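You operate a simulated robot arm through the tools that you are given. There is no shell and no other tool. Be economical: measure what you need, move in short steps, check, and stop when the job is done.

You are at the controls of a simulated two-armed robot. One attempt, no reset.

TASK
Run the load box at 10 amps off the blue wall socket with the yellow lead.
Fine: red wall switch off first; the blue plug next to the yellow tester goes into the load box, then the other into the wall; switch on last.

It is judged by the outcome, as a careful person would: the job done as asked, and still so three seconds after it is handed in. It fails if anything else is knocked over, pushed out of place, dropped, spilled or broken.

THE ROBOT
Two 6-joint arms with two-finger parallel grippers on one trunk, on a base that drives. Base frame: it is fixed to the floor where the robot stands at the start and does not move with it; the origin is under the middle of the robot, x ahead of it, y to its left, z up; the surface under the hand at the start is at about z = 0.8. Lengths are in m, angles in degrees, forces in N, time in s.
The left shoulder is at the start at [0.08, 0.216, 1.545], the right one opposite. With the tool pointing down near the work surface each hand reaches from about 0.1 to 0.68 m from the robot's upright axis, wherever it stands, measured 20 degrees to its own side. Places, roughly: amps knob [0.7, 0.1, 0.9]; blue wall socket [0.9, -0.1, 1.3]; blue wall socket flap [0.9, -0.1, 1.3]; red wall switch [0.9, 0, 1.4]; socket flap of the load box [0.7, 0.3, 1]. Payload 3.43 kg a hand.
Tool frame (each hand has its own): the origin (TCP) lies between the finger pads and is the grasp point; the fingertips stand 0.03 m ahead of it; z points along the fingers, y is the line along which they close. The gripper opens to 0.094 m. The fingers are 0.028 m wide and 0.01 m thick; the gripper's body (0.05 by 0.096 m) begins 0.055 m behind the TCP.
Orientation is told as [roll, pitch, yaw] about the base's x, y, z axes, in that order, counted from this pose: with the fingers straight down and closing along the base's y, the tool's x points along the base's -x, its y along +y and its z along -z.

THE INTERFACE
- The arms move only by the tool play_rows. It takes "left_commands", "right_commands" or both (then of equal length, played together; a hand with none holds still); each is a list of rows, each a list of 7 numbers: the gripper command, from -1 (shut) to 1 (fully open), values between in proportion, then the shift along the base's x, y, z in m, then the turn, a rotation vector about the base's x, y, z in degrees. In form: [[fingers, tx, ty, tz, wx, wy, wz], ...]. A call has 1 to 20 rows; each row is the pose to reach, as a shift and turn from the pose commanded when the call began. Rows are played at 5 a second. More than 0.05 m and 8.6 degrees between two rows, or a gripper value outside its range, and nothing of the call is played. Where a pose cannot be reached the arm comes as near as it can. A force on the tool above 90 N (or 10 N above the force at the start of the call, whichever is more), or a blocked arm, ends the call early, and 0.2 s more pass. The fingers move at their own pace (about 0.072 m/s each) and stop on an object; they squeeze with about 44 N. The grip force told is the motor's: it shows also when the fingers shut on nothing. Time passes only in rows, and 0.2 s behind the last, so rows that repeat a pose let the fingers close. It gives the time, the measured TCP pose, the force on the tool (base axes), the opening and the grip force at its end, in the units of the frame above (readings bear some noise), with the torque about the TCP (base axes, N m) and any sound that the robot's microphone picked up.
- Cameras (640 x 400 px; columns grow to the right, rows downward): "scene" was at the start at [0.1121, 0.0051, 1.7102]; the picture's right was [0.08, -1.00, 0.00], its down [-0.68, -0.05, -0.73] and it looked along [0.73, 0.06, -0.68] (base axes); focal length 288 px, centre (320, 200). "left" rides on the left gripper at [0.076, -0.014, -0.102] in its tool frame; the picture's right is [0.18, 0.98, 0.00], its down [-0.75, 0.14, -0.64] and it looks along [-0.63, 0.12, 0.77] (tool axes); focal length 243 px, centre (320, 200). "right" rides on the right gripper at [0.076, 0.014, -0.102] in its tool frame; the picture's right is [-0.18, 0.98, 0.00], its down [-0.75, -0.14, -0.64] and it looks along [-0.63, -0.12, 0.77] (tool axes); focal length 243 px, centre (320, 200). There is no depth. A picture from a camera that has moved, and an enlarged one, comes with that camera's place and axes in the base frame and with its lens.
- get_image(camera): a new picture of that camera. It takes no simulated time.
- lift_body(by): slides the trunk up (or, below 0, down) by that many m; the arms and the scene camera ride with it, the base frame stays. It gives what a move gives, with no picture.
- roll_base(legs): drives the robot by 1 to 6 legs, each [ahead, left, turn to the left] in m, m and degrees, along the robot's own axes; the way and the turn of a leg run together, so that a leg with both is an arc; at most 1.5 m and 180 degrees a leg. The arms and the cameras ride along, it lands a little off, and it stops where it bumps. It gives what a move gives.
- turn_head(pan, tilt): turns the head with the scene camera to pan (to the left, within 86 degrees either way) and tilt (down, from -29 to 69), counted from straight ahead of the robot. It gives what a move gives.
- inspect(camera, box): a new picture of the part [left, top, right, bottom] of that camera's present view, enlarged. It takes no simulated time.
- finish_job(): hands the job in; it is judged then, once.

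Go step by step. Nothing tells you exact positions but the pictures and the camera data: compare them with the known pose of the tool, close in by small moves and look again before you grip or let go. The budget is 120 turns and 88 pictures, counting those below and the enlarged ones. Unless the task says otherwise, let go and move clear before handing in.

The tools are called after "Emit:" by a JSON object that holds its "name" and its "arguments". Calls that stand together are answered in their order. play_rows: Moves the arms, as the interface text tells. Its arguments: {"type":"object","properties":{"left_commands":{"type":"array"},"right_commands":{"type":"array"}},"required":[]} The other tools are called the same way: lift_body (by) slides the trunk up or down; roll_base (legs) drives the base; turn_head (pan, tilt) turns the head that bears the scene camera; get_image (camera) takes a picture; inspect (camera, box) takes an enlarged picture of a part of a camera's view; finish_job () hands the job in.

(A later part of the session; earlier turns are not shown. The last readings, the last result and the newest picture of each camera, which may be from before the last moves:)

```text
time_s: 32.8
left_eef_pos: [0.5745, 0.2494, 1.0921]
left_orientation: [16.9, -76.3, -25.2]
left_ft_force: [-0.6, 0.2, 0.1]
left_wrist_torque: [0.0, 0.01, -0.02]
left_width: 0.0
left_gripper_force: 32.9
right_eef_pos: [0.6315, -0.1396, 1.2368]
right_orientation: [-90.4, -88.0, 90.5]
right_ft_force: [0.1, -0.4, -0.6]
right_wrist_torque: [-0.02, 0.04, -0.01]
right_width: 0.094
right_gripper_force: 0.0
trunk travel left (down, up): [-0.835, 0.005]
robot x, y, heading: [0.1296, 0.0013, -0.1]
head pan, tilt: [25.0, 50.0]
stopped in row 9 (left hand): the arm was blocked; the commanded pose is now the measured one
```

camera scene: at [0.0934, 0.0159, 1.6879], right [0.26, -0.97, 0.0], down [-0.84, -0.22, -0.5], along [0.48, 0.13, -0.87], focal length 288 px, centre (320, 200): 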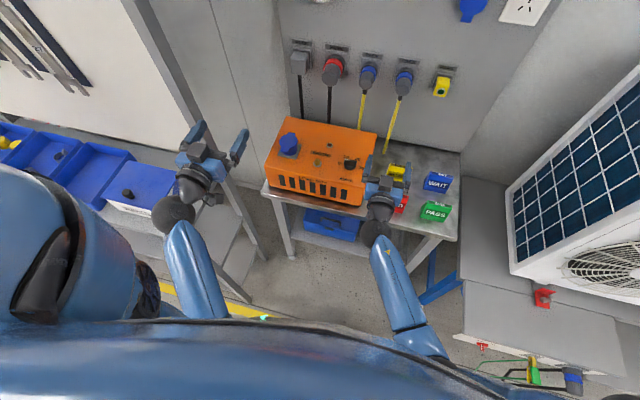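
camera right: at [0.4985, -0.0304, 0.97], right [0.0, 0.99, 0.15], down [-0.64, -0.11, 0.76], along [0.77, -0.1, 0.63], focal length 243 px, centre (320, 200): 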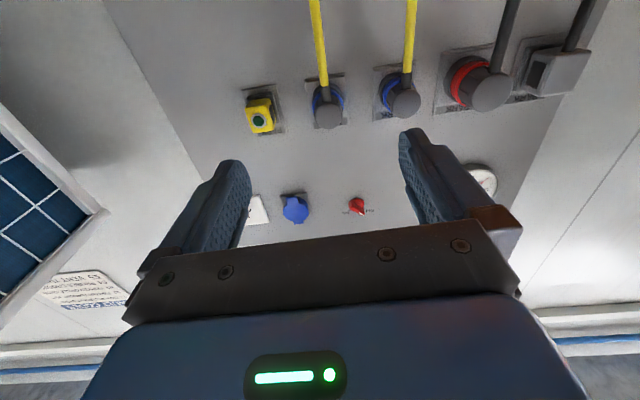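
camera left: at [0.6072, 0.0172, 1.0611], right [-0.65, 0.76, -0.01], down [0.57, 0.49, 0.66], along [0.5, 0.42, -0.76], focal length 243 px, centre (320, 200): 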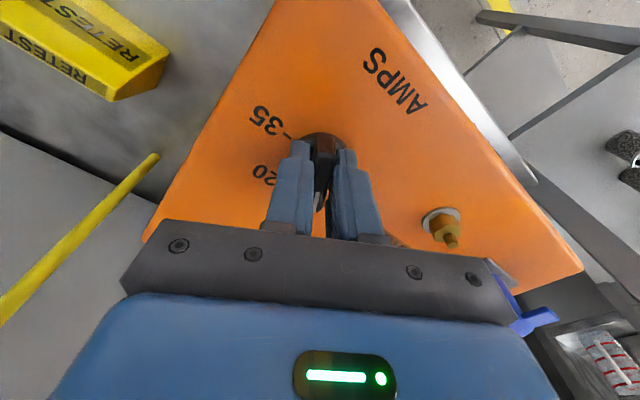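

The arm folded too tight there. I back the base off 6 cm and re-square the hand; first a look.

Emit:
{"name": "roll_base", "arguments": {"legs": [[-0.06, 0, 0]]}}

Emit:
{"name": "play_rows", "arguments": {"left_commands": [[-1, 0.01, 0.01, 0, 0, 0, 0], [-1, 0.03, 0.03, 0, 0, 0, 0]]}}

Emit:
{"name": "get_image", "arguments": {"camera": "scene"}}

```text
time_s: 33.7
left_eef_pos: [0.5259, 0.2485, 1.0838]
left_orientation: [15.3, -75.6, -23.7]
left_ft_force: [0.9, -0.2, 1.0]
left_wrist_torque: [-0.04, -0.01, 0.0]
left_width: 0.0
left_gripper_force: 33.1
right_eef_pos: [0.585, -0.1397, 1.2289]
right_orientation: [-73.6, -88.0, 73.6]
right_ft_force: [0.1, 0.8, -0.8]
right_wrist_torque: [-0.02, -0.01, 0.01]
right_width: 0.0941
right_gripper_force: 0.1
trunk travel left (down, up): [-0.835, 0.005]
robot x, y, heading: [0.0697, -0.0014, 0.4]
head pan, tilt: [25.0, 50.0]
```

```text
time_s: 34.3
left_eef_pos: [0.5504, 0.2814, 1.0874]
left_orientation: [16.0, -76.1, -24.3]
left_ft_force: [0.7, -0.1, -0.2]
left_wrist_torque: [0.01, -0.02, -0.02]
left_width: 0.0001
left_gripper_force: 32.9
right_eef_pos: [0.5792, -0.1404, 1.2313]
right_orientation: [-83.2, -88.0, 83.3]
right_ft_force: [0.9, 0.4, -0.5]
right_wrist_torque: [-0.04, -0.01, -0.03]
right_width: 0.0939
right_gripper_force: 0.1
trunk travel left (down, up): [-0.835, 0.005]
robot x, y, heading: [0.0706, 0.0029, 0.2]
head pan, tilt: [25.0, 50.0]
```

```text
55 pictures are left
camera scene: at [0.1775, 0.0324, 1.7596], right [0.42, -0.91, 0.0], down [-0.7, -0.33, -0.64], along [0.58, 0.27, -0.77], focal length 288 px, centre (320, 200)
```

scene: 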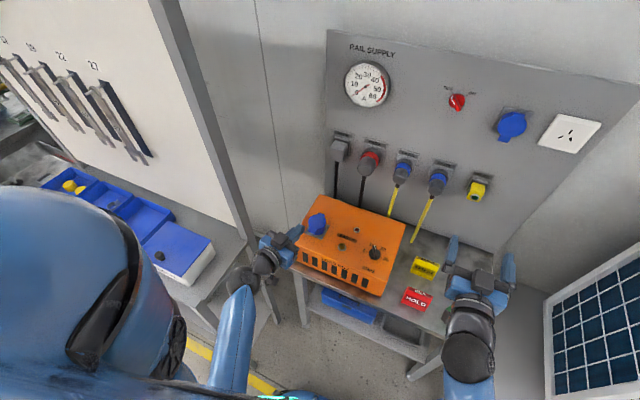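

The hand already points nearly forward. I square it a little and lower it in front of the box at tab height.

Emit:
{"name": "play_rows", "arguments": {"left_commands": [[-1, 0, 0, -0.03, 0, -4, 3], [-1, 0, 0, -0.06, 0, -8, 7], [-1, 0, 0, -0.09, 0, -11, 7], [-1, 0, 0, -0.12, 0, -11, 7], [-1, 0, 0, -0.145, 0, -11, 7]]}}

Emit:
{"name": "inspect", "arguments": {"camera": "scene", "box": [240, 190, 400, 290]}}

Emit:
{"name": "get_image", "arguments": {"camera": "left"}}

```text
time_s: 35.5
left_eef_pos: [0.5466, 0.2803, 0.9434]
left_orientation: [64.7, -84.7, -65.6]
left_ft_force: [-0.2, 1.0, 0.1]
left_wrist_torque: [0.0, -0.02, 0.02]
left_width: 0.0
left_gripper_force: 33.1
right_eef_pos: [0.5716, -0.1414, 1.2353]
right_orientation: [-90.8, -88.0, 91.0]
right_ft_force: [-0.7, 0.1, 0.1]
right_wrist_torque: [0.01, -0.02, 0.02]
right_width: 0.094
right_gripper_force: 0.0
trunk travel left (down, up): [-0.835, 0.005]
robot x, y, heading: [0.0707, -0.0018, 0.3]
head pan, tilt: [25.0, 50.0]
```

```text
4.00 times, centred on (320, 240) of scene
camera zoom: at [0.1692, 0.0315, 1.7605], right [0.42, -0.91, 0.0], down [-0.69, -0.32, -0.64], along [0.58, 0.27, -0.77], focal length 1152 px, centre (320, 40)
```

zoom: 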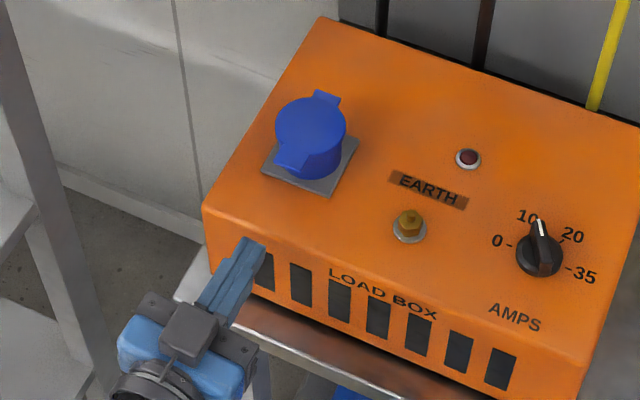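

```text
53 pictures are left
camera left: at [0.4402, 0.2731, 0.8704], right [0.01, 0.99, -0.1], down [-0.61, 0.09, 0.79], along [0.79, 0.05, 0.61], focal length 243 px, centre (320, 200)
```

left: 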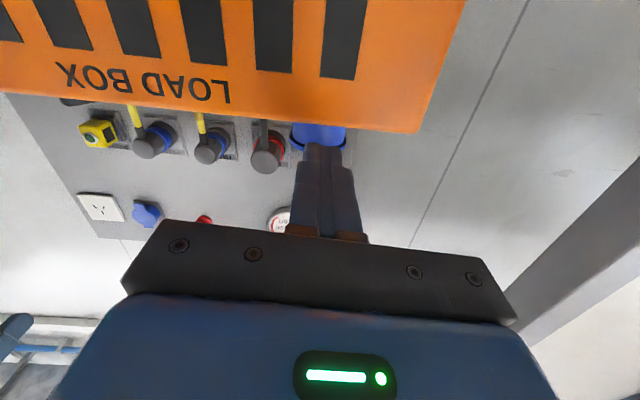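

The gap under the tab looks too low for wedging. Better: tool down, pinch the 30 mm-wide tab by its sides (closing along y) and swing it about the hinge. I raise and turn the hand down again.

Emit:
{"name": "play_rows", "arguments": {"left_commands": [[-1, 0, 0, 0.04, 0, 0, 0], [-0.6, 0, 0, 0.08, 0, 0, 0], [-0.2, 0, 0, 0.12, 0, 8, 0], [0.2, 0.01, 0, 0.14, 0, 16, 0], [0.2, 0.02, 0, 0.14, 0, 24, 0], [0.2, 0.03, 0, 0.14, 0, 32, 0], [0.2, 0.04, 0, 0.14, 0, 40, 0], [0.2, 0.05, 0, 0.14, 0, 48, 0], [0.2, 0.06, 0, 0.14, 0, 56, 0], [0.2, 0.07, 0, 0.13, 0, 64, 0], [0.2, 0.08, 0, 0.12, 0, 72, 0], [0.2, 0.083, 0, 0.11, 0, 80, 0], [0.2, 0.083, 0, 0.11, 0, 85, 0]]}}

Emit:
{"name": "get_image", "arguments": {"camera": "left"}}

```text
time_s: 38.3
left_eef_pos: [0.6294, 0.2789, 1.055]
left_orientation: [-0.6, -2.6, -4.8]
left_ft_force: [0.8, -1.2, -0.2]
left_wrist_torque: [0.0, 0.02, -0.01]
left_width: 0.0566
left_gripper_force: 0.1
right_eef_pos: [0.5723, -0.141, 1.2337]
right_orientation: [-89.3, -88.0, 89.5]
right_ft_force: [0.2, -0.7, -1.0]
right_wrist_torque: [0.0, -0.01, 0.02]
right_width: 0.094
right_gripper_force: 0.1
trunk travel left (down, up): [-0.835, 0.005]
robot x, y, heading: [0.0687, 0.0001, 0.0]
head pan, tilt: [25.0, 50.0]
```

```text
52 pictures are left
camera left: at [0.5471, 0.2723, 1.1523], right [-0.1, 0.99, -0.02], down [0.73, 0.09, 0.67], along [0.67, 0.05, -0.74], focal length 243 px, centre (320, 200)
```

left: 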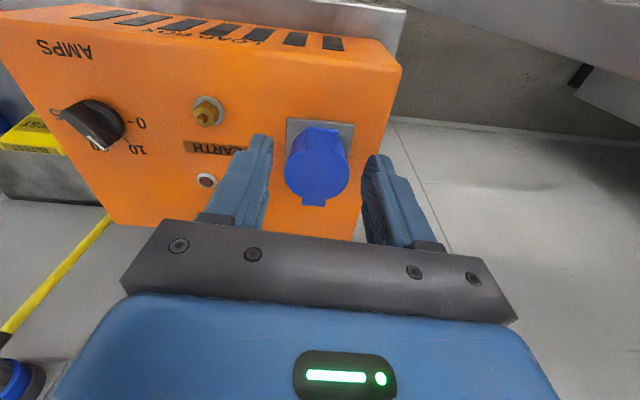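

Tab mid is about (0.641,0.278,0.963). I square the hand and descend over it with the fingers astride.

Emit:
{"name": "play_rows", "arguments": {"left_commands": [[0.2, 0.005, 0, -0.02, 0, 1.5, 2.5], [0.2, 0.01, 0, -0.045, 0, 2.6, 4.8], [0.2, 0.01, 0, -0.067, 0, 2.6, 4.8]]}}

Emit:
{"name": "inspect", "arguments": {"camera": "left", "box": [200, 80, 440, 230]}}

Emit:
{"name": "inspect", "arguments": {"camera": "scene", "box": [240, 170, 400, 270]}}

```text
time_s: 39.1
left_eef_pos: [0.6384, 0.2803, 0.9862]
left_orientation: [-0.6, -0.2, 0.1]
left_ft_force: [0.1, -0.1, 0.8]
left_wrist_torque: [0.03, 0.06, 0.02]
left_width: 0.0561
left_gripper_force: 0.0
right_eef_pos: [0.5721, -0.1396, 1.2325]
right_orientation: [-90.1, -88.0, 90.2]
right_ft_force: [-0.4, -0.1, 0.1]
right_wrist_torque: [-0.04, -0.04, 0.02]
right_width: 0.0938
right_gripper_force: 0.1
trunk travel left (down, up): [-0.835, 0.005]
robot x, y, heading: [0.0729, -0.0013, -0.1]
head pan, tilt: [25.0, 50.0]
```

```text
2.67 times, centred on (320, 155) of left
camera zoom: at [0.5614, 0.2664, 1.0885], right [-0.18, 0.98, -0.01], down [0.75, 0.15, 0.64], along [0.63, 0.11, -0.77], focal length 647 px, centre (320, 320)
```

zoom: 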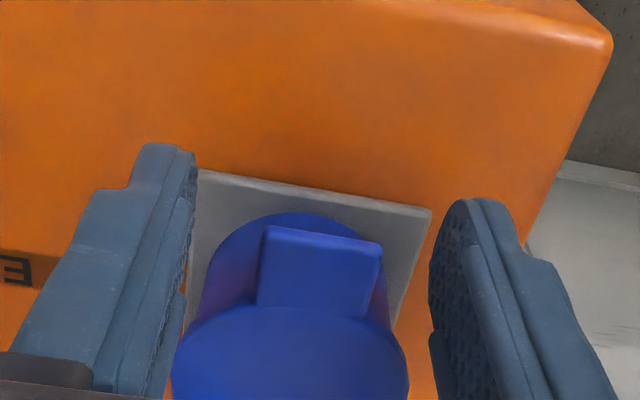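

```text
4.00 times, centred on (320, 220) of scene
camera zoom: at [0.1701, 0.0314, 1.7605], right [0.42, -0.91, 0.0], down [-0.69, -0.32, -0.64], along [0.58, 0.27, -0.77], focal length 1152 px, centre (320, 120)
```

zoom: 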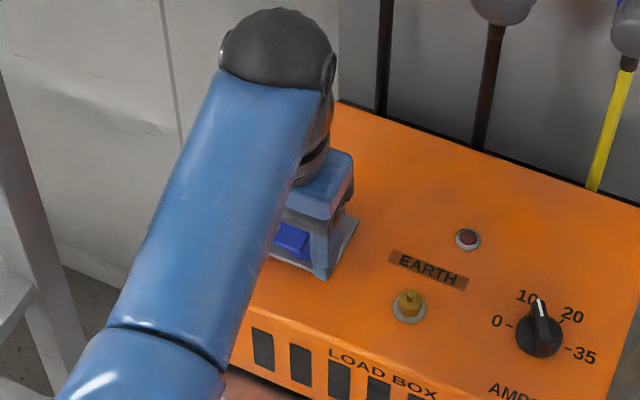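

Tab spans x≈0.640–0.66. I shift 10 mm forward, lower slightly, and close on it.

Emit:
{"name": "play_rows", "arguments": {"left_commands": [[0.2, 0.01, 0, -0.004, 0, 0, 0], [-0.2, 0.01, 0, -0.004, 0, 0, 0], [-1, 0.01, 0, -0.004, 0, 0, 0], [-1, 0.01, 0, -0.004, 0, 0, 0]]}}

Emit:
{"name": "inspect", "arguments": {"camera": "left", "box": [200, 80, 440, 230]}}

```text
time_s: 40.1
left_eef_pos: [0.6488, 0.2801, 0.9834]
left_orientation: [-0.7, -0.2, -0.1]
left_ft_force: [0.2, 0.9, 1.9]
left_wrist_torque: [0.22, 0.16, -0.04]
left_width: 0.0473
left_gripper_force: 43.9
right_eef_pos: [0.5721, -0.1399, 1.2335]
right_orientation: [-90.6, -88.0, 90.5]
right_ft_force: [-0.4, 0.4, -0.3]
right_wrist_torque: [0.01, 0.0, 0.03]
right_width: 0.0941
right_gripper_force: 0.0
trunk travel left (down, up): [-0.835, 0.005]
robot x, y, heading: [0.071, 0.0011, 0.2]
head pan, tilt: [25.0, 50.0]
```

```text
2.67 times, centred on (320, 155) of left
camera zoom: at [0.5716, 0.2664, 1.085], right [-0.18, 0.98, -0.01], down [0.75, 0.15, 0.64], along [0.63, 0.11, -0.77], focal length 647 px, centre (320, 320)
```

zoom: 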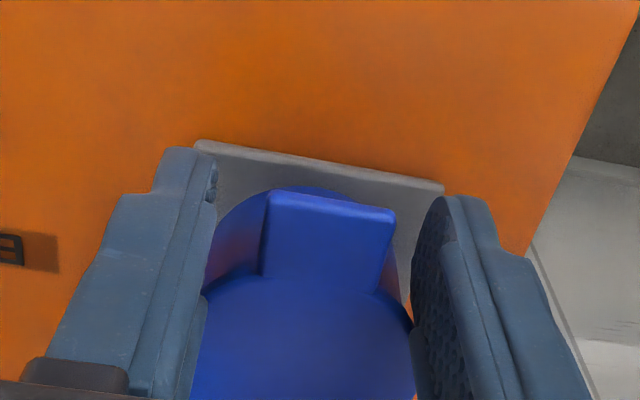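

The fingers caught the lid's rim (47 mm); I open, shift 12 mm back toward the robot, and close again.

Emit:
{"name": "play_rows", "arguments": {"left_commands": [[0.2, 0, 0, 0, 0, 0, 0], [0.2, -0.012, 0, -0.001, 0, 0, 0], [-0.2, -0.012, 0, -0.001, 0, 0, 0], [-1, -0.012, 0, -0.001, 0, 0, 0], [-1, -0.012, 0, -0.001, 0, 0, 0], [-1, -0.012, 0, -0.001, 0, 0, 0]]}}

Emit:
{"name": "inspect", "arguments": {"camera": "left", "box": [200, 80, 440, 230]}}

```text
time_s: 41.5
left_eef_pos: [0.6372, 0.28, 0.9835]
left_orientation: [-0.7, -0.3, 0.0]
left_ft_force: [4.5, 5.3, 11.6]
left_wrist_torque: [0.1, -0.55, -0.18]
left_width: 0.0476
left_gripper_force: 43.6
right_eef_pos: [0.572, -0.1407, 1.235]
right_orientation: [-91.0, -88.0, 91.2]
right_ft_force: [0.5, 0.0, 0.1]
right_wrist_torque: [0.02, 0.0, -0.02]
right_width: 0.0941
right_gripper_force: 0.1
trunk travel left (down, up): [-0.835, 0.005]
robot x, y, heading: [0.0724, 0.0033, 0.2]
head pan, tilt: [25.0, 50.0]
```

```text
2.67 times, centred on (320, 155) of left
camera zoom: at [0.5596, 0.2664, 1.0848], right [-0.18, 0.98, -0.01], down [0.75, 0.15, 0.65], along [0.64, 0.11, -0.76], focal length 647 px, centre (320, 320)
```

zoom: 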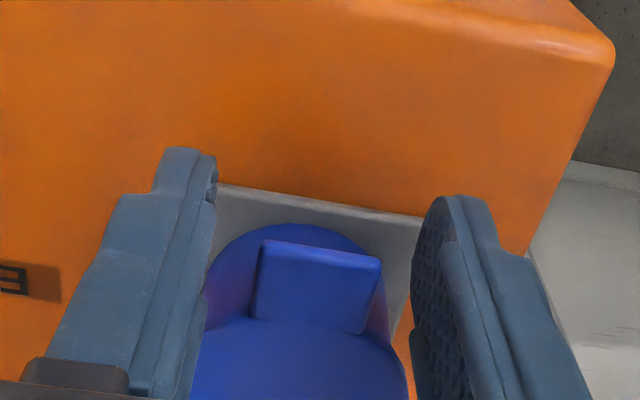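

Still 47 mm, unexpected. I look from the scene camera before moving on.

Emit:
{"name": "inspect", "arguments": {"camera": "scene", "box": [290, 195, 350, 245]}}

Emit:
{"name": "get_image", "arguments": {"camera": "left"}}

```text
8.00 times, centred on (320, 220) of scene
camera zoom: at [0.1692, 0.0318, 1.7606], right [0.42, -0.91, 0.0], down [-0.69, -0.32, -0.64], along [0.58, 0.27, -0.77], focal length 2304 px, centre (320, 40)
```

zoom: 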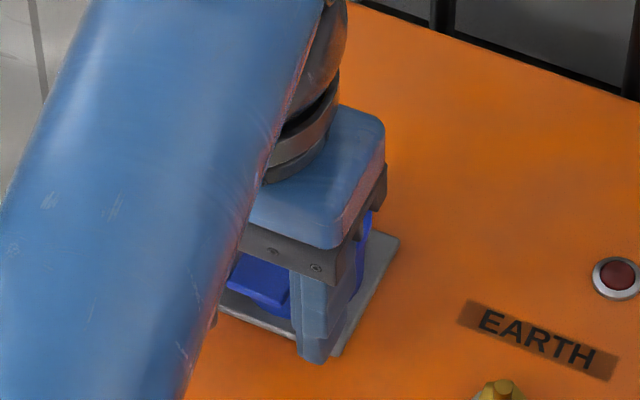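

```text
46 pictures are left
camera left: at [0.5596, 0.2664, 1.0848], right [-0.18, 0.98, -0.01], down [0.75, 0.15, 0.65], along [0.64, 0.11, -0.76], focal length 243 px, centre (320, 200)
```

left: 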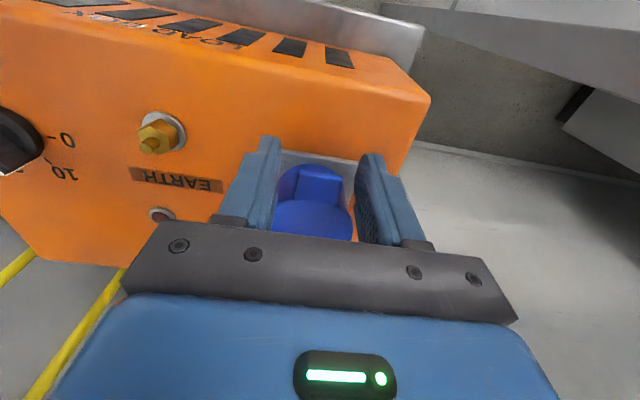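

The lid seems higher than I figured, with the fingers around its body. I open, rise, close, and gently touch the lid top to measure its height.

Emit:
{"name": "play_rows", "arguments": {"left_commands": [[0.3, 0, 0, 0, 0, 0, 0], [0.3, 0, 0, 0.04, 0, 0, 0], [0.3, 0, 0, 0.08, 0, 0, 0], [-1, 0.025, 0, 0.08, 0, 0, 0], [-1, 0.035, 0, 0.08, 0, 0, 0], [-1, 0.035, 0, 0.06, 0, 0, 0], [-1, 0.035, 0, 0.04, 0, 0, 0], [-1, 0.035, 0, 0.034, 0, 0, 0]]}}

Emit:
{"name": "get_image", "arguments": {"camera": "left"}}

```text
time_s: 43.3
left_eef_pos: [0.6725, 0.2787, 1.0149]
left_orientation: [-0.7, -0.2, 0.1]
left_ft_force: [0.6, -0.3, 0.6]
left_wrist_torque: [0.0, 0.03, -0.04]
left_width: 0.0001
left_gripper_force: 33.6
right_eef_pos: [0.5737, -0.1406, 1.2333]
right_orientation: [-89.2, -88.1, 89.2]
right_ft_force: [0.0, -0.1, -0.1]
right_wrist_torque: [-0.02, -0.05, -0.02]
right_width: 0.0939
right_gripper_force: 0.0
trunk travel left (down, up): [-0.835, 0.005]
robot x, y, heading: [0.0761, -0.001, -0.0]
head pan, tilt: [25.0, 50.0]
```

```text
45 pictures are left
camera left: at [0.5955, 0.2649, 1.1168], right [-0.18, 0.98, -0.01], down [0.75, 0.15, 0.64], along [0.63, 0.11, -0.77], focal length 243 px, centre (320, 200)
```

left: 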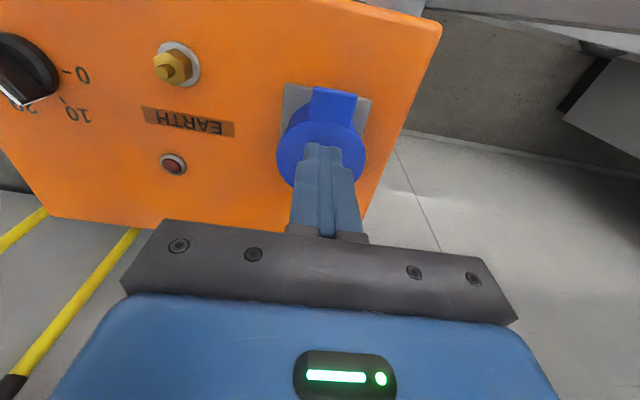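

No contact at tip z=0.985; go a bit lower.

Emit:
{"name": "play_rows", "arguments": {"left_commands": [[-1, 0, 0, -0.005, 0, 0, 0], [-1, 0, 0, -0.01, 0, 0, 0], [-1, 0, 0, -0.014, 0, 0, 0], [-1, 0, 0, -0.018, 0, 0, 0]]}}

Emit:
{"name": "get_image", "arguments": {"camera": "left"}}

```text
time_s: 44.3
left_eef_pos: [0.6699, 0.277, 1.0071]
left_orientation: [-0.4, -1.3, 0.0]
left_ft_force: [-1.4, 4.6, 48.1]
left_wrist_torque: [0.2, -0.24, -0.47]
left_width: 0.0
left_gripper_force: 32.8
right_eef_pos: [0.5666, -0.1417, 1.2369]
right_orientation: [-99.8, -88.1, 99.9]
right_ft_force: [-0.3, -0.1, 0.2]
right_wrist_torque: [0.01, 0.02, 0.0]
right_width: 0.094
right_gripper_force: 0.0
trunk travel left (down, up): [-0.835, 0.005]
robot x, y, heading: [0.0746, 0.0006, 0.1]
head pan, tilt: [25.0, 50.0]
```

```text
44 pictures are left
camera left: at [0.5921, 0.2644, 1.1078], right [-0.18, 0.98, -0.01], down [0.74, 0.15, 0.66], along [0.65, 0.11, -0.75], focal length 243 px, centre (320, 200)
```

left: 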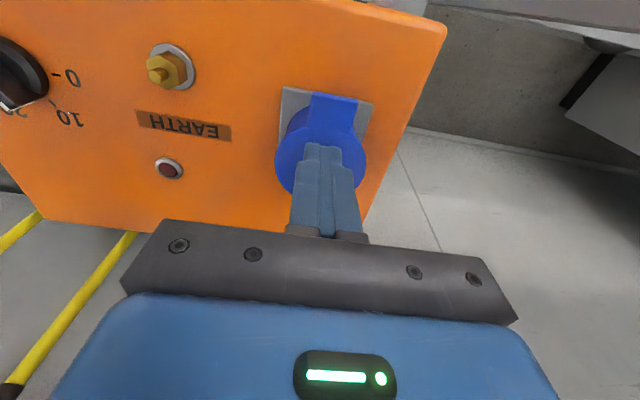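

Lid top found at z≈0.977, centre (0.677,0.277); tab spans x 0.634–0.65. I'll grip the tab only with the fingertips, higher than before.

Emit:
{"name": "play_rows", "arguments": {"left_commands": [[-1, 0, 0, 0.03, 0, 0, 0], [-0.2, -0.02, -0.001, 0.04, 0, 0, 0], [0, -0.0375, -0.0015, 0.04, 0, 0, 0], [0, -0.0375, -0.0015, 0.02, 0, 0, 0], [0, -0.0375, -0.0015, 0.002, 0, 0, 0], [-0.4, -0.0375, -0.0015, 0.002, 0, 0, 0], [-1, -0.0375, -0.0015, 0.002, 0, 0, 0], [-1, -0.0375, -0.0015, 0.002, 0, 0, 0]]}}

Emit:
{"name": "inspect", "arguments": {"camera": "left", "box": [200, 80, 440, 230]}}

```text
time_s: 46.1
left_eef_pos: [0.6329, 0.2785, 1.0061]
left_orientation: [-0.5, -0.8, 0.2]
left_ft_force: [-4.9, 20.5, 43.8]
left_wrist_torque: [0.73, -0.48, 0.3]
left_width: 0.0
left_gripper_force: 33.1
right_eef_pos: [0.5668, -0.1385, 1.2368]
right_orientation: [-97.2, -87.9, 97.2]
right_ft_force: [-0.8, 0.0, 0.5]
right_wrist_torque: [0.04, 0.01, 0.03]
right_width: 0.0937
right_gripper_force: 0.0
trunk travel left (down, up): [-0.835, 0.005]
robot x, y, heading: [0.0682, -0.0004, 0.3]
head pan, tilt: [25.0, 50.0]
```

```text
2.67 times, centred on (320, 155) of left
camera zoom: at [0.5545, 0.2655, 1.1069], right [-0.19, 0.98, -0.01], down [0.74, 0.15, 0.65], along [0.64, 0.11, -0.76], focal length 647 px, centre (320, 320)
```

zoom: 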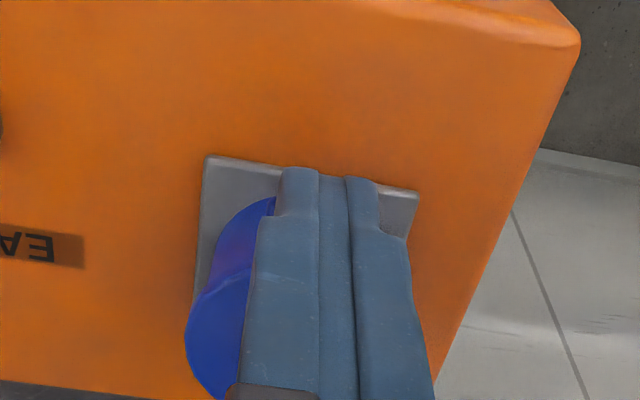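

The tips came down on top of the tab; the lid effectively behaves about 47.5 mm wide even near the tab, so that earlier grip was on the lid. I'll regrip the lid edge with tips shallow (just below the lid top).

Emit:
{"name": "play_rows", "arguments": {"left_commands": [[-1, 0, 0, 0.03, 0, 0, 0], [0.3, 0, 0, 0.035, 0, 0, 0], [0.3, 0.002, 0.001, 0.03, 0, 0, 0], [0.3, 0.002, 0.001, 0.01, 0, 0, 0], [0.3, 0.002, 0.001, -0.004, 0, 0, 0], [-0.2, 0.002, 0.001, -0.004, 0, 0, 0], [-1, 0.002, 0.001, -0.004, 0, 0, 0], [-1, 0.002, 0.001, -0.004, 0, 0, 0]]}}

```text
time_s: 47.9
left_eef_pos: [0.6363, 0.2796, 0.9945]
left_orientation: [-0.7, -0.2, 0.0]
left_ft_force: [3.6, 7.0, 0.3]
left_wrist_torque: [0.36, -0.03, -0.39]
left_width: 0.0471
left_gripper_force: 44.2
right_eef_pos: [0.5725, -0.1388, 1.2347]
right_orientation: [-88.9, -87.9, 89.2]
right_ft_force: [0.7, -0.5, 0.1]
right_wrist_torque: [0.0, -0.02, 0.03]
right_width: 0.094
right_gripper_force: 0.0
trunk travel left (down, up): [-0.835, 0.005]
robot x, y, heading: [0.0715, 0.0032, 0.2]
head pan, tilt: [25.0, 50.0]
```

Gripped at 47 mm without vertical load. I lift along the first part of the hinge arc and watch the force.

Emit:
{"name": "play_rows", "arguments": {"left_commands": [[-1, 0.001, 0, 0.01, 0, 0, 0], [-1, 0.0025, 0, 0.019, 0, 0, 0], [-1, 0.006, 0, 0.028, 0, 0, 0]]}}

Emit:
{"name": "get_image", "arguments": {"camera": "left"}}

```text
time_s: 48.7
left_eef_pos: [0.6415, 0.2789, 1.0221]
left_orientation: [-0.7, 0.2, 0.1]
left_ft_force: [-8.9, 4.5, -14.1]
left_wrist_torque: [0.23, 1.45, 0.25]
left_width: 0.0474
left_gripper_force: 44.2
right_eef_pos: [0.5727, -0.138, 1.234]
right_orientation: [-88.9, -87.9, 89.2]
right_ft_force: [0.3, -0.4, -0.1]
right_wrist_torque: [-0.03, -0.03, 0.0]
right_width: 0.0939
right_gripper_force: 0.0
trunk travel left (down, up): [-0.835, 0.005]
robot x, y, heading: [0.0659, -0.0021, 0.1]
head pan, tilt: [25.0, 50.0]
```

```text
42 pictures are left
camera left: at [0.5646, 0.2666, 1.1238], right [-0.19, 0.98, -0.01], down [0.76, 0.15, 0.64], along [0.63, 0.11, -0.77], focal length 243 px, centre (320, 200)
```

left: 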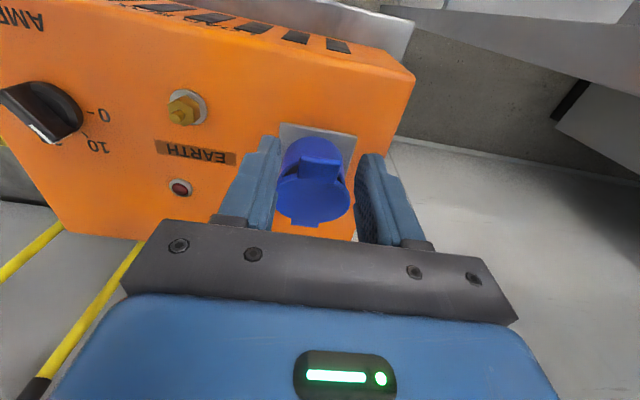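

The lid opens. Continue along the arc past vertical.

Emit:
{"name": "play_rows", "arguments": {"left_commands": [[-1, 0.004, 0, 0.009, 0, 0, 0], [-1, 0.0157, 0, 0.024, 0, 0, 0], [-1, 0.031, 0, 0.036, 0, 0, 0], [-1, 0.049, 0, 0.0435, 0, 0, 0], [-1, 0.068, 0, 0.046, 0, 0, 0], [-1, 0.081, 0, 0.045, 0, 0, 0]]}}

Emit:
{"name": "get_image", "arguments": {"camera": "left"}}

```text
time_s: 50.1
left_eef_pos: [0.7249, 0.2763, 1.0684]
left_orientation: [-0.6, -0.4, -0.1]
left_ft_force: [0.5, 0.0, -1.0]
left_wrist_torque: [0.01, -0.02, -0.03]
left_width: 0.0
left_gripper_force: 33.2
right_eef_pos: [0.5735, -0.1406, 1.2328]
right_orientation: [-89.5, -88.0, 89.5]
right_ft_force: [-0.1, -0.5, -0.4]
right_wrist_torque: [0.01, 0.02, -0.03]
right_width: 0.0943
right_gripper_force: 0.1
trunk travel left (down, up): [-0.835, 0.005]
robot x, y, heading: [0.0694, -0.0014, -0.1]
head pan, tilt: [25.0, 50.0]
```

```text
41 pictures are left
camera left: at [0.6481, 0.2634, 1.1704], right [-0.18, 0.98, -0.01], down [0.75, 0.15, 0.64], along [0.64, 0.11, -0.76], focal length 243 px, centre (320, 200)
```

left: 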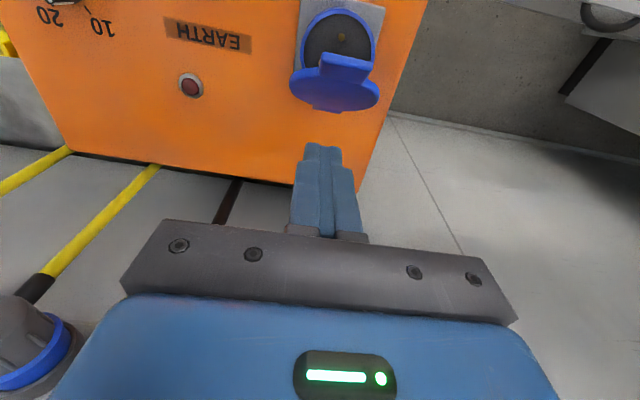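

The lid slipped from the fingers but stays standing partly open. I go round to its robot side and push it fully over.

Emit:
{"name": "play_rows", "arguments": {"left_commands": [[-1, 0, 0.04, 0, 0, 0, 0], [-1, -0.01, 0.075, 0, 0, 0, 0], [-1, -0.055, 0.075, 0, 0, 0, 0], [-1, -0.1, 0.075, 0, 0, 0, 0], [-1, -0.12, 0.04, -0.01, 0, 0, 0], [-1, -0.12, 0, -0.02, 0, 0, 0]]}}

Emit:
{"name": "get_image", "arguments": {"camera": "left"}}

```text
time_s: 51.5
left_eef_pos: [0.6041, 0.2785, 1.0488]
left_orientation: [-0.6, -0.1, 0.0]
left_ft_force: [0.1, -1.0, 0.6]
left_wrist_torque: [0.02, 0.01, -0.01]
left_width: 0.0
left_gripper_force: 32.7
right_eef_pos: [0.5737, -0.1427, 1.233]
right_orientation: [-88.9, -88.1, 88.9]
right_ft_force: [0.9, 0.4, 0.0]
right_wrist_torque: [-0.03, 0.0, -0.02]
right_width: 0.0941
right_gripper_force: 0.0
trunk travel left (down, up): [-0.835, 0.005]
robot x, y, heading: [0.075, 0.0041, -0.0]
head pan, tilt: [25.0, 50.0]
```

```text
40 pictures are left
camera left: at [0.5278, 0.2653, 1.1508], right [-0.18, 0.98, -0.01], down [0.75, 0.15, 0.64], along [0.63, 0.11, -0.77], focal length 243 px, centre (320, 200)
```

left: 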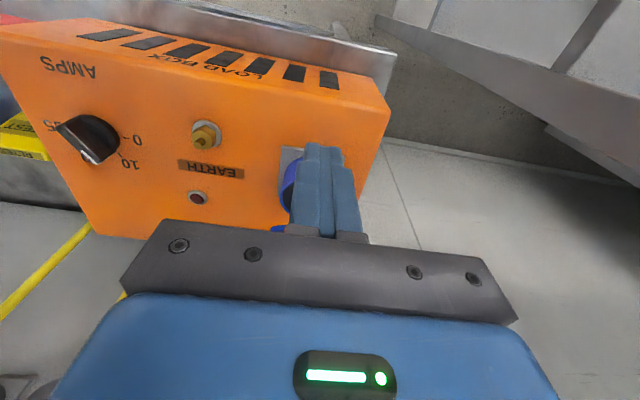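

Emit:
{"name": "play_rows", "arguments": {"left_commands": [[-1, 0.04, 0, 0, 0, 0, 0], [-1, 0.07, 0, 0, 0, 0, 0], [-1, 0.09, 0, 0, 0, 0, 0], [-1, 0.11, 0, 0, 0, 0, 0], [-1, 0.13, 0, 0, 0, 0, 0], [-1, 0.145, 0, 0, 0, 0, 0]]}}

Emit:
{"name": "get_image", "arguments": {"camera": "left"}}

```text
time_s: 52.9
left_eef_pos: [0.7382, 0.2803, 1.0527]
left_orientation: [-0.6, 0.2, 0.1]
left_ft_force: [-42.7, 5.6, 12.0]
left_wrist_torque: [0.39, 1.15, 0.14]
left_width: 0.0
left_gripper_force: 33.5
right_eef_pos: [0.5633, -0.139, 1.239]
right_orientation: [-102.8, -87.9, 102.9]
right_ft_force: [0.1, 1.5, -0.2]
right_wrist_torque: [-0.04, 0.0, 0.0]
right_width: 0.0942
right_gripper_force: 0.1
trunk travel left (down, up): [-0.835, 0.005]
robot x, y, heading: [0.0723, -0.0018, 0.6]
head pan, tilt: [25.0, 50.0]
```

```text
39 pictures are left
camera left: at [0.6613, 0.2673, 1.1552], right [-0.19, 0.98, -0.01], down [0.76, 0.15, 0.64], along [0.63, 0.11, -0.77], focal length 243 px, centre (320, 200)
```

left: 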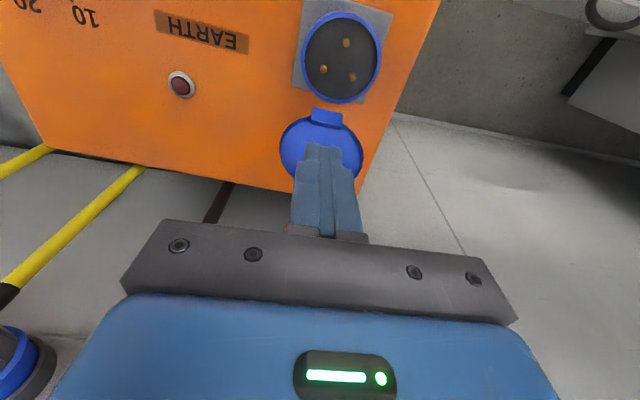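

The lid is at its stop and the 3-pin socket is exposed. Back off and see whether it stays open.

Emit:
{"name": "play_rows", "arguments": {"left_commands": [[-1, -0.03, 0, 0.005, 0, 0, 0], [-1, -0.06, 0, 0.01, 0, 0, 0], [-1, -0.1, 0, 0.01, 0, 0, 0], [-1, -0.1, 0, 0.01, 0, 0, 0], [-1, -0.1, 0, 0.01, 0, 0, 0]]}}

Emit:
{"name": "get_image", "arguments": {"camera": "left"}}

```text
time_s: 54.1
left_eef_pos: [0.6508, 0.2777, 1.0578]
left_orientation: [-0.7, -0.1, 0.0]
left_ft_force: [-0.4, -0.2, 0.2]
left_wrist_torque: [0.02, 0.02, -0.02]
left_width: 0.0001
left_gripper_force: 32.6
right_eef_pos: [0.5747, -0.141, 1.2324]
right_orientation: [-87.0, -88.0, 87.0]
right_ft_force: [0.7, -0.9, -0.1]
right_wrist_torque: [-0.01, -0.01, 0.04]
right_width: 0.0939
right_gripper_force: 0.1
trunk travel left (down, up): [-0.835, 0.005]
robot x, y, heading: [0.0744, 0.0011, 0.1]
head pan, tilt: [25.0, 50.0]
```

```text
38 pictures are left
camera left: at [0.5751, 0.2654, 1.1594], right [-0.18, 0.98, -0.01], down [0.75, 0.15, 0.64], along [0.63, 0.11, -0.77], focal length 243 px, centre (320, 200)
```

left: 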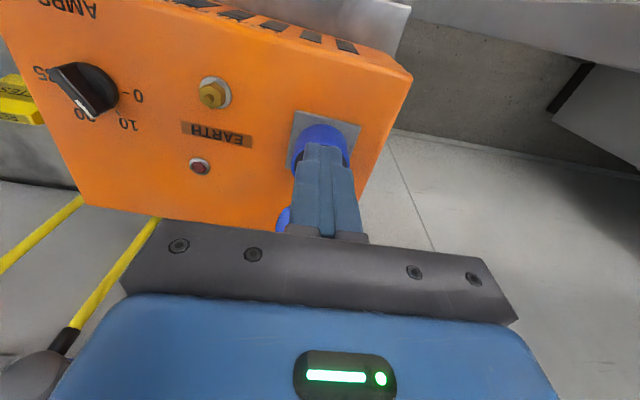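

The lid stays open. Next the wall socket flap: lid centre about (0.884,-0.138,1.349), tab at the bottom. I bring the right hand in front of it.

Emit:
{"name": "play_rows", "arguments": {"right_commands": [[0.5, 0.04, 0.001, 0.015, 0, 0, 0], [0.3, 0.08, 0.002, 0.03, 0, 0, 0], [0.3, 0.12, 0.003, 0.045, 0, 0, 0], [0.3, 0.16, 0.003, 0.06, 0, 0, 0], [0.3, 0.2, 0.003, 0.076, 0, 0, 0], [0.3, 0.23, 0.003, 0.076, 0, -2, 0]]}}

Emit:
{"name": "turn_head", "arguments": {"pan": -5, "tilt": 27}}

Emit:
{"name": "inspect", "arguments": {"camera": "scene", "box": [280, 150, 440, 250]}}

Emit:
{"name": "get_image", "arguments": {"camera": "right"}}

```text
time_s: 55.5
left_eef_pos: [0.6504, 0.2797, 1.0589]
left_orientation: [-0.7, 0.0, 0.0]
left_ft_force: [0.4, -1.1, 0.0]
left_wrist_torque: [0.0, 0.01, 0.01]
left_width: 0.0
left_gripper_force: 33.1
right_eef_pos: [0.8052, -0.1375, 1.3086]
right_orientation: [-133.4, -87.3, 133.6]
right_ft_force: [1.0, 0.6, -0.1]
right_wrist_torque: [0.03, -0.02, 0.01]
right_width: 0.0613
right_gripper_force: 0.0
trunk travel left (down, up): [-0.835, 0.005]
robot x, y, heading: [0.071, 0.0015, 0.1]
head pan, tilt: [25.0, 50.0]
```

```text
time_s: 56.5
left_eef_pos: [0.6497, 0.2789, 1.0586]
left_orientation: [-0.7, -0.1, 0.0]
left_ft_force: [-0.4, 0.1, 0.1]
left_wrist_torque: [-0.02, 0.0, 0.02]
left_width: 0.0002
left_gripper_force: 32.7
right_eef_pos: [0.8036, -0.1359, 1.3109]
right_orientation: [-135.3, -87.3, 135.5]
right_ft_force: [0.2, -0.2, 0.1]
right_wrist_torque: [0.0, 0.03, 0.01]
right_width: 0.0611
right_gripper_force: 0.0
trunk travel left (down, up): [-0.835, 0.005]
robot x, y, heading: [0.0708, 0.0009, 0.1]
head pan, tilt: [-5.0, 27.0]
```

```text
4.00 times, centred on (360, 200) of scene
camera zoom: at [0.1912, -0.0091, 1.7947], right [-0.09, -1.0, 0.0], down [-0.45, 0.04, -0.89], along [0.89, -0.08, -0.45], focal length 1152 px, centre (160, 200)
```

zoom: 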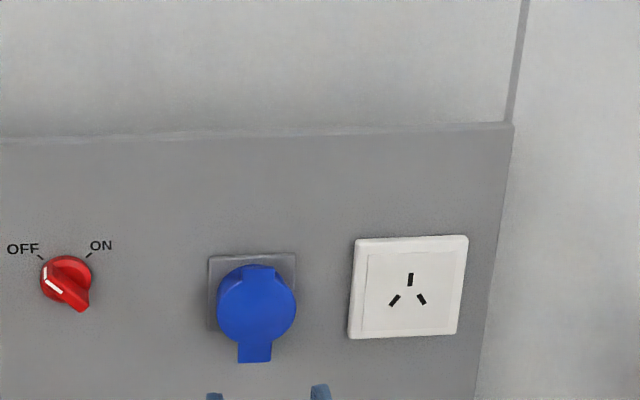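

```text
36 pictures are left
camera right: at [0.703, -0.126, 1.23], right [-0.01, 0.99, 0.15], down [-0.67, -0.12, 0.74], along [0.74, -0.1, 0.66], focal length 243 px, centre (320, 200)
```

right: 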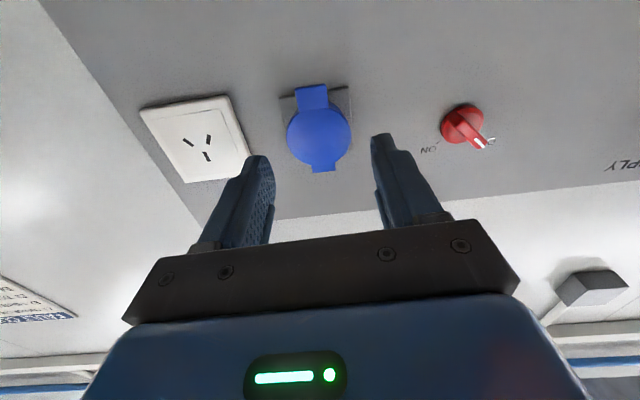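

Alignment is good (y within a few mm). I advance until the tips are ~12 mm past the lid front and close.

Emit:
{"name": "play_rows", "arguments": {"right_commands": [[0.3, 0.03, 0.001, 0.001, 0, 0, 0], [0.3, 0.05, 0.001, 0.001, 0, 0, 0], [0.3, 0.06, 0.001, 0.001, 0, 0, 0], [-0.2, 0.06, 0.001, 0.001, 0, 0, 0], [-1, 0.06, 0.001, 0.001, 0, 0, 0], [-1, 0.06, 0.001, 0.001, 0, 0, 0]]}}

Emit:
{"name": "get_image", "arguments": {"camera": "right"}}

```text
time_s: 57.9
left_eef_pos: [0.6512, 0.2791, 1.0584]
left_orientation: [-0.7, -0.1, 0.1]
left_ft_force: [0.3, -0.7, -0.3]
left_wrist_torque: [0.03, -0.02, 0.03]
left_width: 0.0
left_gripper_force: 33.1
right_eef_pos: [0.8646, -0.1348, 1.312]
right_orientation: [-135.2, -87.2, 135.2]
right_ft_force: [0.2, -0.4, 0.0]
right_wrist_torque: [0.01, 0.02, -0.01]
right_width: 0.0
right_gripper_force: 32.8
trunk travel left (down, up): [-0.835, 0.005]
robot x, y, heading: [0.0716, -0.0011, 0.2]
head pan, tilt: [-5.0, 27.0]
```

```text
35 pictures are left
camera right: at [0.7641, -0.1252, 1.2317], right [-0.01, 0.99, 0.15], down [-0.67, -0.12, 0.74], along [0.74, -0.1, 0.66], focal length 243 px, centre (320, 200)
```

right: 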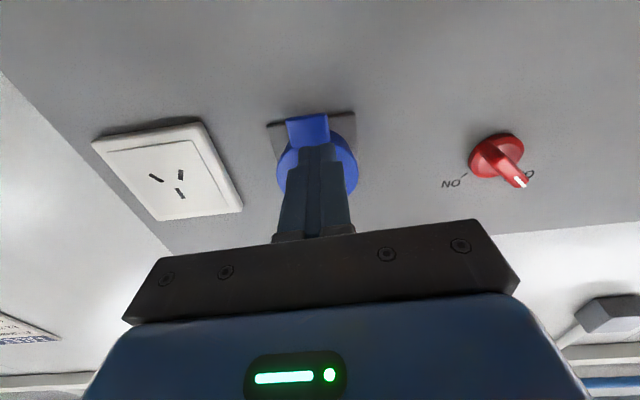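

The lid lies deeper than assumed. I feel forward with closed fingers to find its front.

Emit:
{"name": "play_rows", "arguments": {"right_commands": [[-1, 0, -0.003, 0.02, 0, 0, 0], [-1, 0.006, -0.003, 0.02, 0, 0, 0], [-1, 0.012, -0.003, 0.02, 0, 0, 0], [-1, 0.018, -0.003, 0.02, 0, 0, 0], [-1, 0.024, -0.003, 0.02, 0, 0, 0]]}}

```text
time_s: 59.1
left_eef_pos: [0.6402, 0.2781, 1.0624]
left_orientation: [-0.6, -0.7, 0.0]
left_ft_force: [0.2, 0.3, 0.7]
left_wrist_torque: [-0.01, 0.0, -0.03]
left_width: 0.0
left_gripper_force: 33.2
right_eef_pos: [0.875, -0.1391, 1.3307]
right_orientation: [-131.6, -87.3, 131.7]
right_ft_force: [-51.8, 3.1, -21.4]
right_wrist_torque: [-0.01, 0.91, 0.06]
right_width: 0.0
right_gripper_force: 32.9
trunk travel left (down, up): [-0.835, 0.005]
robot x, y, heading: [0.0717, -0.0027, 0.2]
head pan, tilt: [-5.0, 27.0]
```

Lid front at x≈0.905. I regrip lower and deeper.

Emit:
{"name": "play_rows", "arguments": {"right_commands": [[-1, -0.03, -0.002, 0, 0, 0, 0], [0.3, -0.03, -0.002, -0.03, 0, 0, 0], [0.3, -0.02, -0.002, -0.03, 0, 0, 0], [0.3, -0.004, -0.002, -0.03, 0, 0, 0], [-0.2, -0.003, -0.002, -0.03, 0, 0, 0], [-1, -0.003, -0.002, -0.03, 0, 0, 0], [-1, -0.003, -0.002, -0.03, 0, 0, 0]]}}

Emit:
{"name": "get_image", "arguments": {"camera": "right"}}

```text
time_s: 60.7
left_eef_pos: [0.6498, 0.279, 1.0577]
left_orientation: [-0.7, -0.2, 0.0]
left_ft_force: [0.6, 0.0, -0.3]
left_wrist_torque: [-0.03, 0.02, -0.01]
left_width: 0.0
left_gripper_force: 33.5
right_eef_pos: [0.8847, -0.1397, 1.2997]
right_orientation: [-136.7, -87.3, 136.7]
right_ft_force: [2.1, 1.8, 1.0]
right_wrist_torque: [1.33, 0.4, 0.11]
right_width: 0.0478
right_gripper_force: 45.0
trunk travel left (down, up): [-0.835, 0.005]
robot x, y, heading: [0.0726, -0.0004, 0.0]
head pan, tilt: [-5.0, 27.0]
```

```text
34 pictures are left
camera right: at [0.7842, -0.1303, 1.2201], right [-0.01, 0.99, 0.15], down [-0.67, -0.12, 0.74], along [0.74, -0.1, 0.66], focal length 243 px, centre (320, 200)
```

right: 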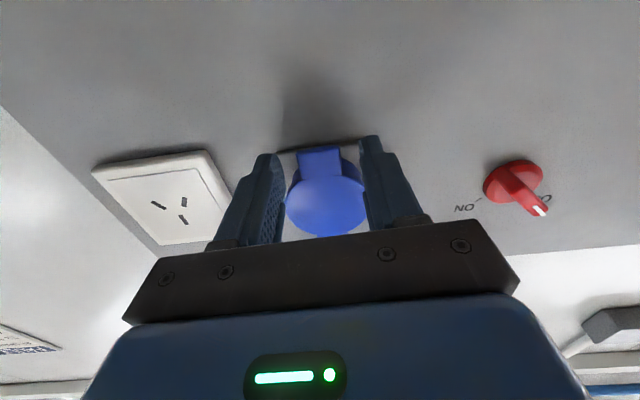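

Same 48 mm grip as on the box lid. I swing it out and up along its arc.

Emit:
{"name": "play_rows", "arguments": {"right_commands": [[-1, -0.01, 0, 0.001, 0, 0, 0], [-1, -0.019, 0, 0.0025, 0, 0, 0], [-1, -0.028, 0, 0.006, 0, 0, 0], [-1, -0.037, 0, 0.01, 0, 0, 0], [-1, -0.045, 0, 0.0155, 0, 0, 0], [-1, -0.052, 0, 0.0217, 0, 0, 0], [-1, -0.058, 0, 0.029, 0, 0, 0], [-1, -0.064, 0, 0.037, 0, 0, 0]]}}

Emit:
{"name": "get_image", "arguments": {"camera": "right"}}

```text
time_s: 62.5
left_eef_pos: [0.6478, 0.276, 1.0604]
left_orientation: [-0.7, -0.2, 0.0]
left_ft_force: [-0.8, 0.3, 0.3]
left_wrist_torque: [0.01, -0.05, -0.04]
left_width: 0.0
left_gripper_force: 33.2
right_eef_pos: [0.8186, -0.1473, 1.3399]
right_orientation: [-138.9, -87.2, 138.8]
right_ft_force: [-0.6, -0.3, 0.2]
right_wrist_torque: [0.01, 0.01, 0.01]
right_width: 0.0
right_gripper_force: 33.5
trunk travel left (down, up): [-0.835, 0.005]
robot x, y, heading: [0.0679, 0.0027, -0.3]
head pan, tilt: [-5.0, 27.0]
```

```text
33 pictures are left
camera right: at [0.7188, -0.1364, 1.2594], right [0.0, 0.99, 0.15], down [-0.67, -0.11, 0.73], along [0.74, -0.1, 0.66], focal length 243 px, centre (320, 200)
```

right: 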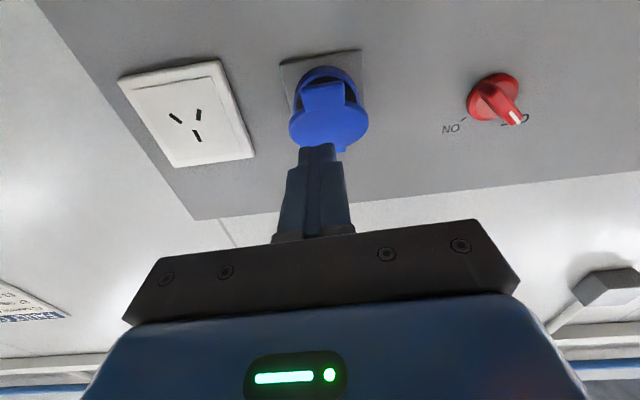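

The lid holds partly open. I go below it and lift it from underneath with the closed fingers.

Emit:
{"name": "play_rows", "arguments": {"right_commands": [[-1, -0.03, 0, -0.03, 0, 0, 0], [-1, -0.03, 0, -0.075, 0, 0, 0], [-1, 0.01, 0, -0.085, 0, 0, 0], [-1, 0.022, 0, -0.085, 0, 0, 0], [-1, 0.022, 0, -0.05, 0, 0, 0], [-1, 0.022, 0, -0.03, 0, 0, 0], [-1, 0.022, 0, -0.01, 0, 0, 0], [-1, 0.022, 0, 0.01, 0, 0, 0], [-1, 0.022, 0, 0.025, 0, 0, 0], [-1, 0.022, 0, 0.04, 0, 0, 0]]}}

Emit:
{"name": "get_image", "arguments": {"camera": "right"}}

Emit:
{"name": "inspect", "arguments": {"camera": "scene", "box": [280, 150, 440, 250]}}

```text
time_s: 64.7
left_eef_pos: [0.6491, 0.2799, 1.0588]
left_orientation: [-0.7, -0.2, 0.0]
left_ft_force: [-0.3, -0.7, -0.2]
left_wrist_torque: [0.0, -0.03, 0.0]
left_width: 0.0001
left_gripper_force: 33.2
right_eef_pos: [0.8412, -0.1419, 1.3735]
right_orientation: [-124.5, -87.6, 124.4]
right_ft_force: [-12.7, 1.4, -18.1]
right_wrist_torque: [0.08, 0.38, 0.21]
right_width: 0.0
right_gripper_force: 33.0
trunk travel left (down, up): [-0.835, 0.005]
robot x, y, heading: [0.0708, -0.0013, 0.2]
head pan, tilt: [-5.0, 27.0]
```

```text
32 pictures are left
camera right: at [0.7406, -0.1318, 1.2938], right [0.0, 0.99, 0.15], down [-0.66, -0.12, 0.74], along [0.75, -0.1, 0.65], focal length 243 px, centre (320, 200)
```

right: 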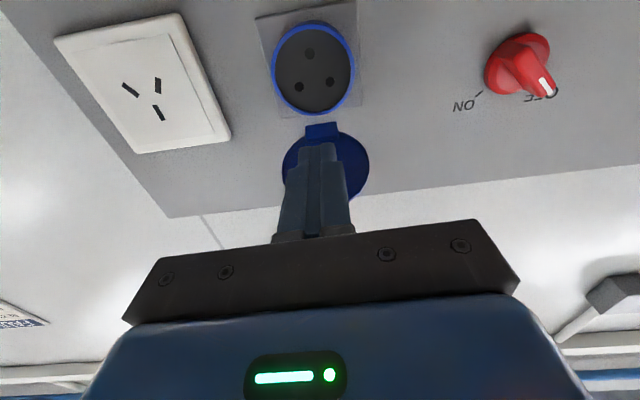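

```text
4.00 times, centred on (360, 200) of scene
camera zoom: at [0.1913, -0.0093, 1.7943], right [-0.09, -1.0, 0.0], down [-0.45, 0.04, -0.89], along [0.89, -0.08, -0.45], focal length 1152 px, centre (160, 200)
```

zoom: 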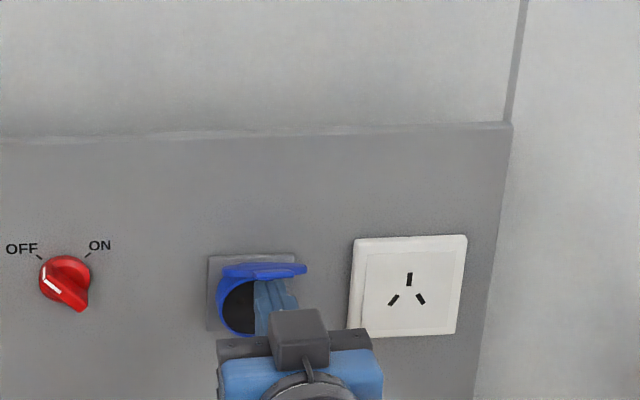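

The wall flap is open. I retreat the right hand, and bring the left hand up, facing forward toward the parked plug.

Emit:
{"name": "play_rows", "arguments": {"right_commands": [[-1, -0.02, 0, -0.02, 0, 0, 0], [-1, -0.06, 0, -0.03, 0, 0, 0], [-1, -0.1, -0.01, -0.03, 0, 0, 0], [-1, -0.14, -0.02, -0.03, 0, 0, 0], [0, -0.18, -0.03, -0.03, 0, 0, 0], [1, -0.22, -0.05, -0.03, 0, 0, 0], [1, -0.25, -0.07, -0.03, 0, 0, 0], [1, -0.25, -0.09, -0.03, 0, 0, 0], [1, -0.25, -0.09, -0.03, 0, 0, 0], [1, -0.25, -0.09, -0.03, 0, 0, 0], [1, -0.25, -0.09, -0.03, 0, 0, 0], [1, -0.25, -0.09, -0.03, 0, 0, 0]], "left_commands": [[-1, -0.02, -0.01, 0.005, 0, -6, 0], [-1, -0.04, -0.02, 0.015, 0, -14, 0], [-1, -0.05, -0.03, 0.03, 0, -22, 0], [0, -0.05, -0.04, 0.045, 0, -30, 0], [0.5, -0.05, -0.06, 0.06, 0, -38, 0], [1, -0.05, -0.08, 0.075, 0, -46, 0], [1, -0.05, -0.1, 0.09, 0, -54, 0], [1, -0.05, -0.12, 0.1, 0, -62, 0], [1, -0.05, -0.14, 0.1, 0, -70, 0], [1, -0.05, -0.16, 0.1, 0, -78, 0], [1, -0.05, -0.18, 0.1, 0, -86, 0], [1, -0.05, -0.2, 0.1, 0, -90, 0]]}}

Emit:
{"name": "get_image", "arguments": {"camera": "scene"}}

Emit:
{"name": "get_image", "arguments": {"camera": "left"}}

```text
time_s: 67.3
left_eef_pos: [0.5999, 0.0784, 1.158]
left_orientation: [177.8, -89.8, -178.7]
left_ft_force: [0.2, -0.6, 0.0]
left_wrist_torque: [-0.01, 0.01, 0.02]
left_width: 0.0938
left_gripper_force: 0.2
right_eef_pos: [0.5921, -0.2313, 1.3481]
right_orientation: [-135.1, -87.1, 135.1]
right_ft_force: [0.0, 0.2, -0.2]
right_wrist_torque: [-0.05, 0.01, 0.0]
right_width: 0.0937
right_gripper_force: 0.1
trunk travel left (down, up): [-0.835, 0.005]
robot x, y, heading: [0.0728, 0.0039, 0.4]
head pan, tilt: [-5.0, 27.0]
```

```text
30 pictures are left
camera scene: at [0.1925, -0.0099, 1.7947], right [-0.09, -1.0, 0.0], down [-0.45, 0.04, -0.89], along [0.89, -0.08, -0.45], focal length 288 px, centre (320, 200)
```

scene: 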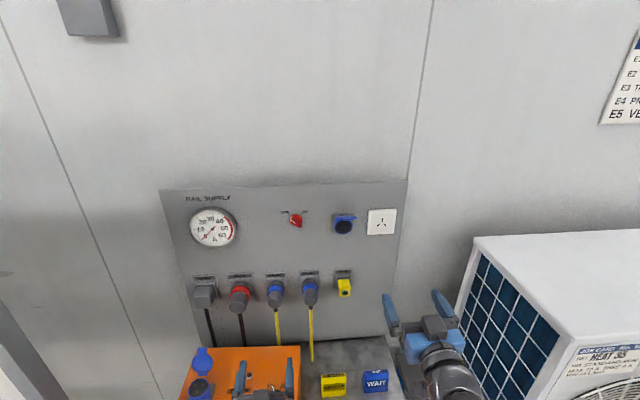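

```text
29 pictures are left
camera left: at [0.4975, 0.065, 1.0812], right [0.01, 0.98, -0.18], down [-0.64, 0.15, 0.75], along [0.77, 0.11, 0.63], focal length 243 px, centre (320, 200)
```

left: 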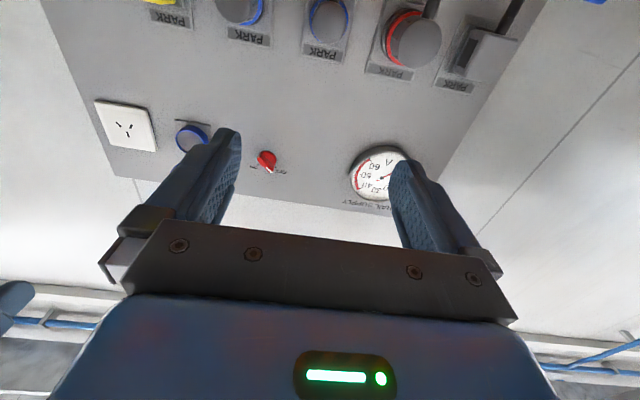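

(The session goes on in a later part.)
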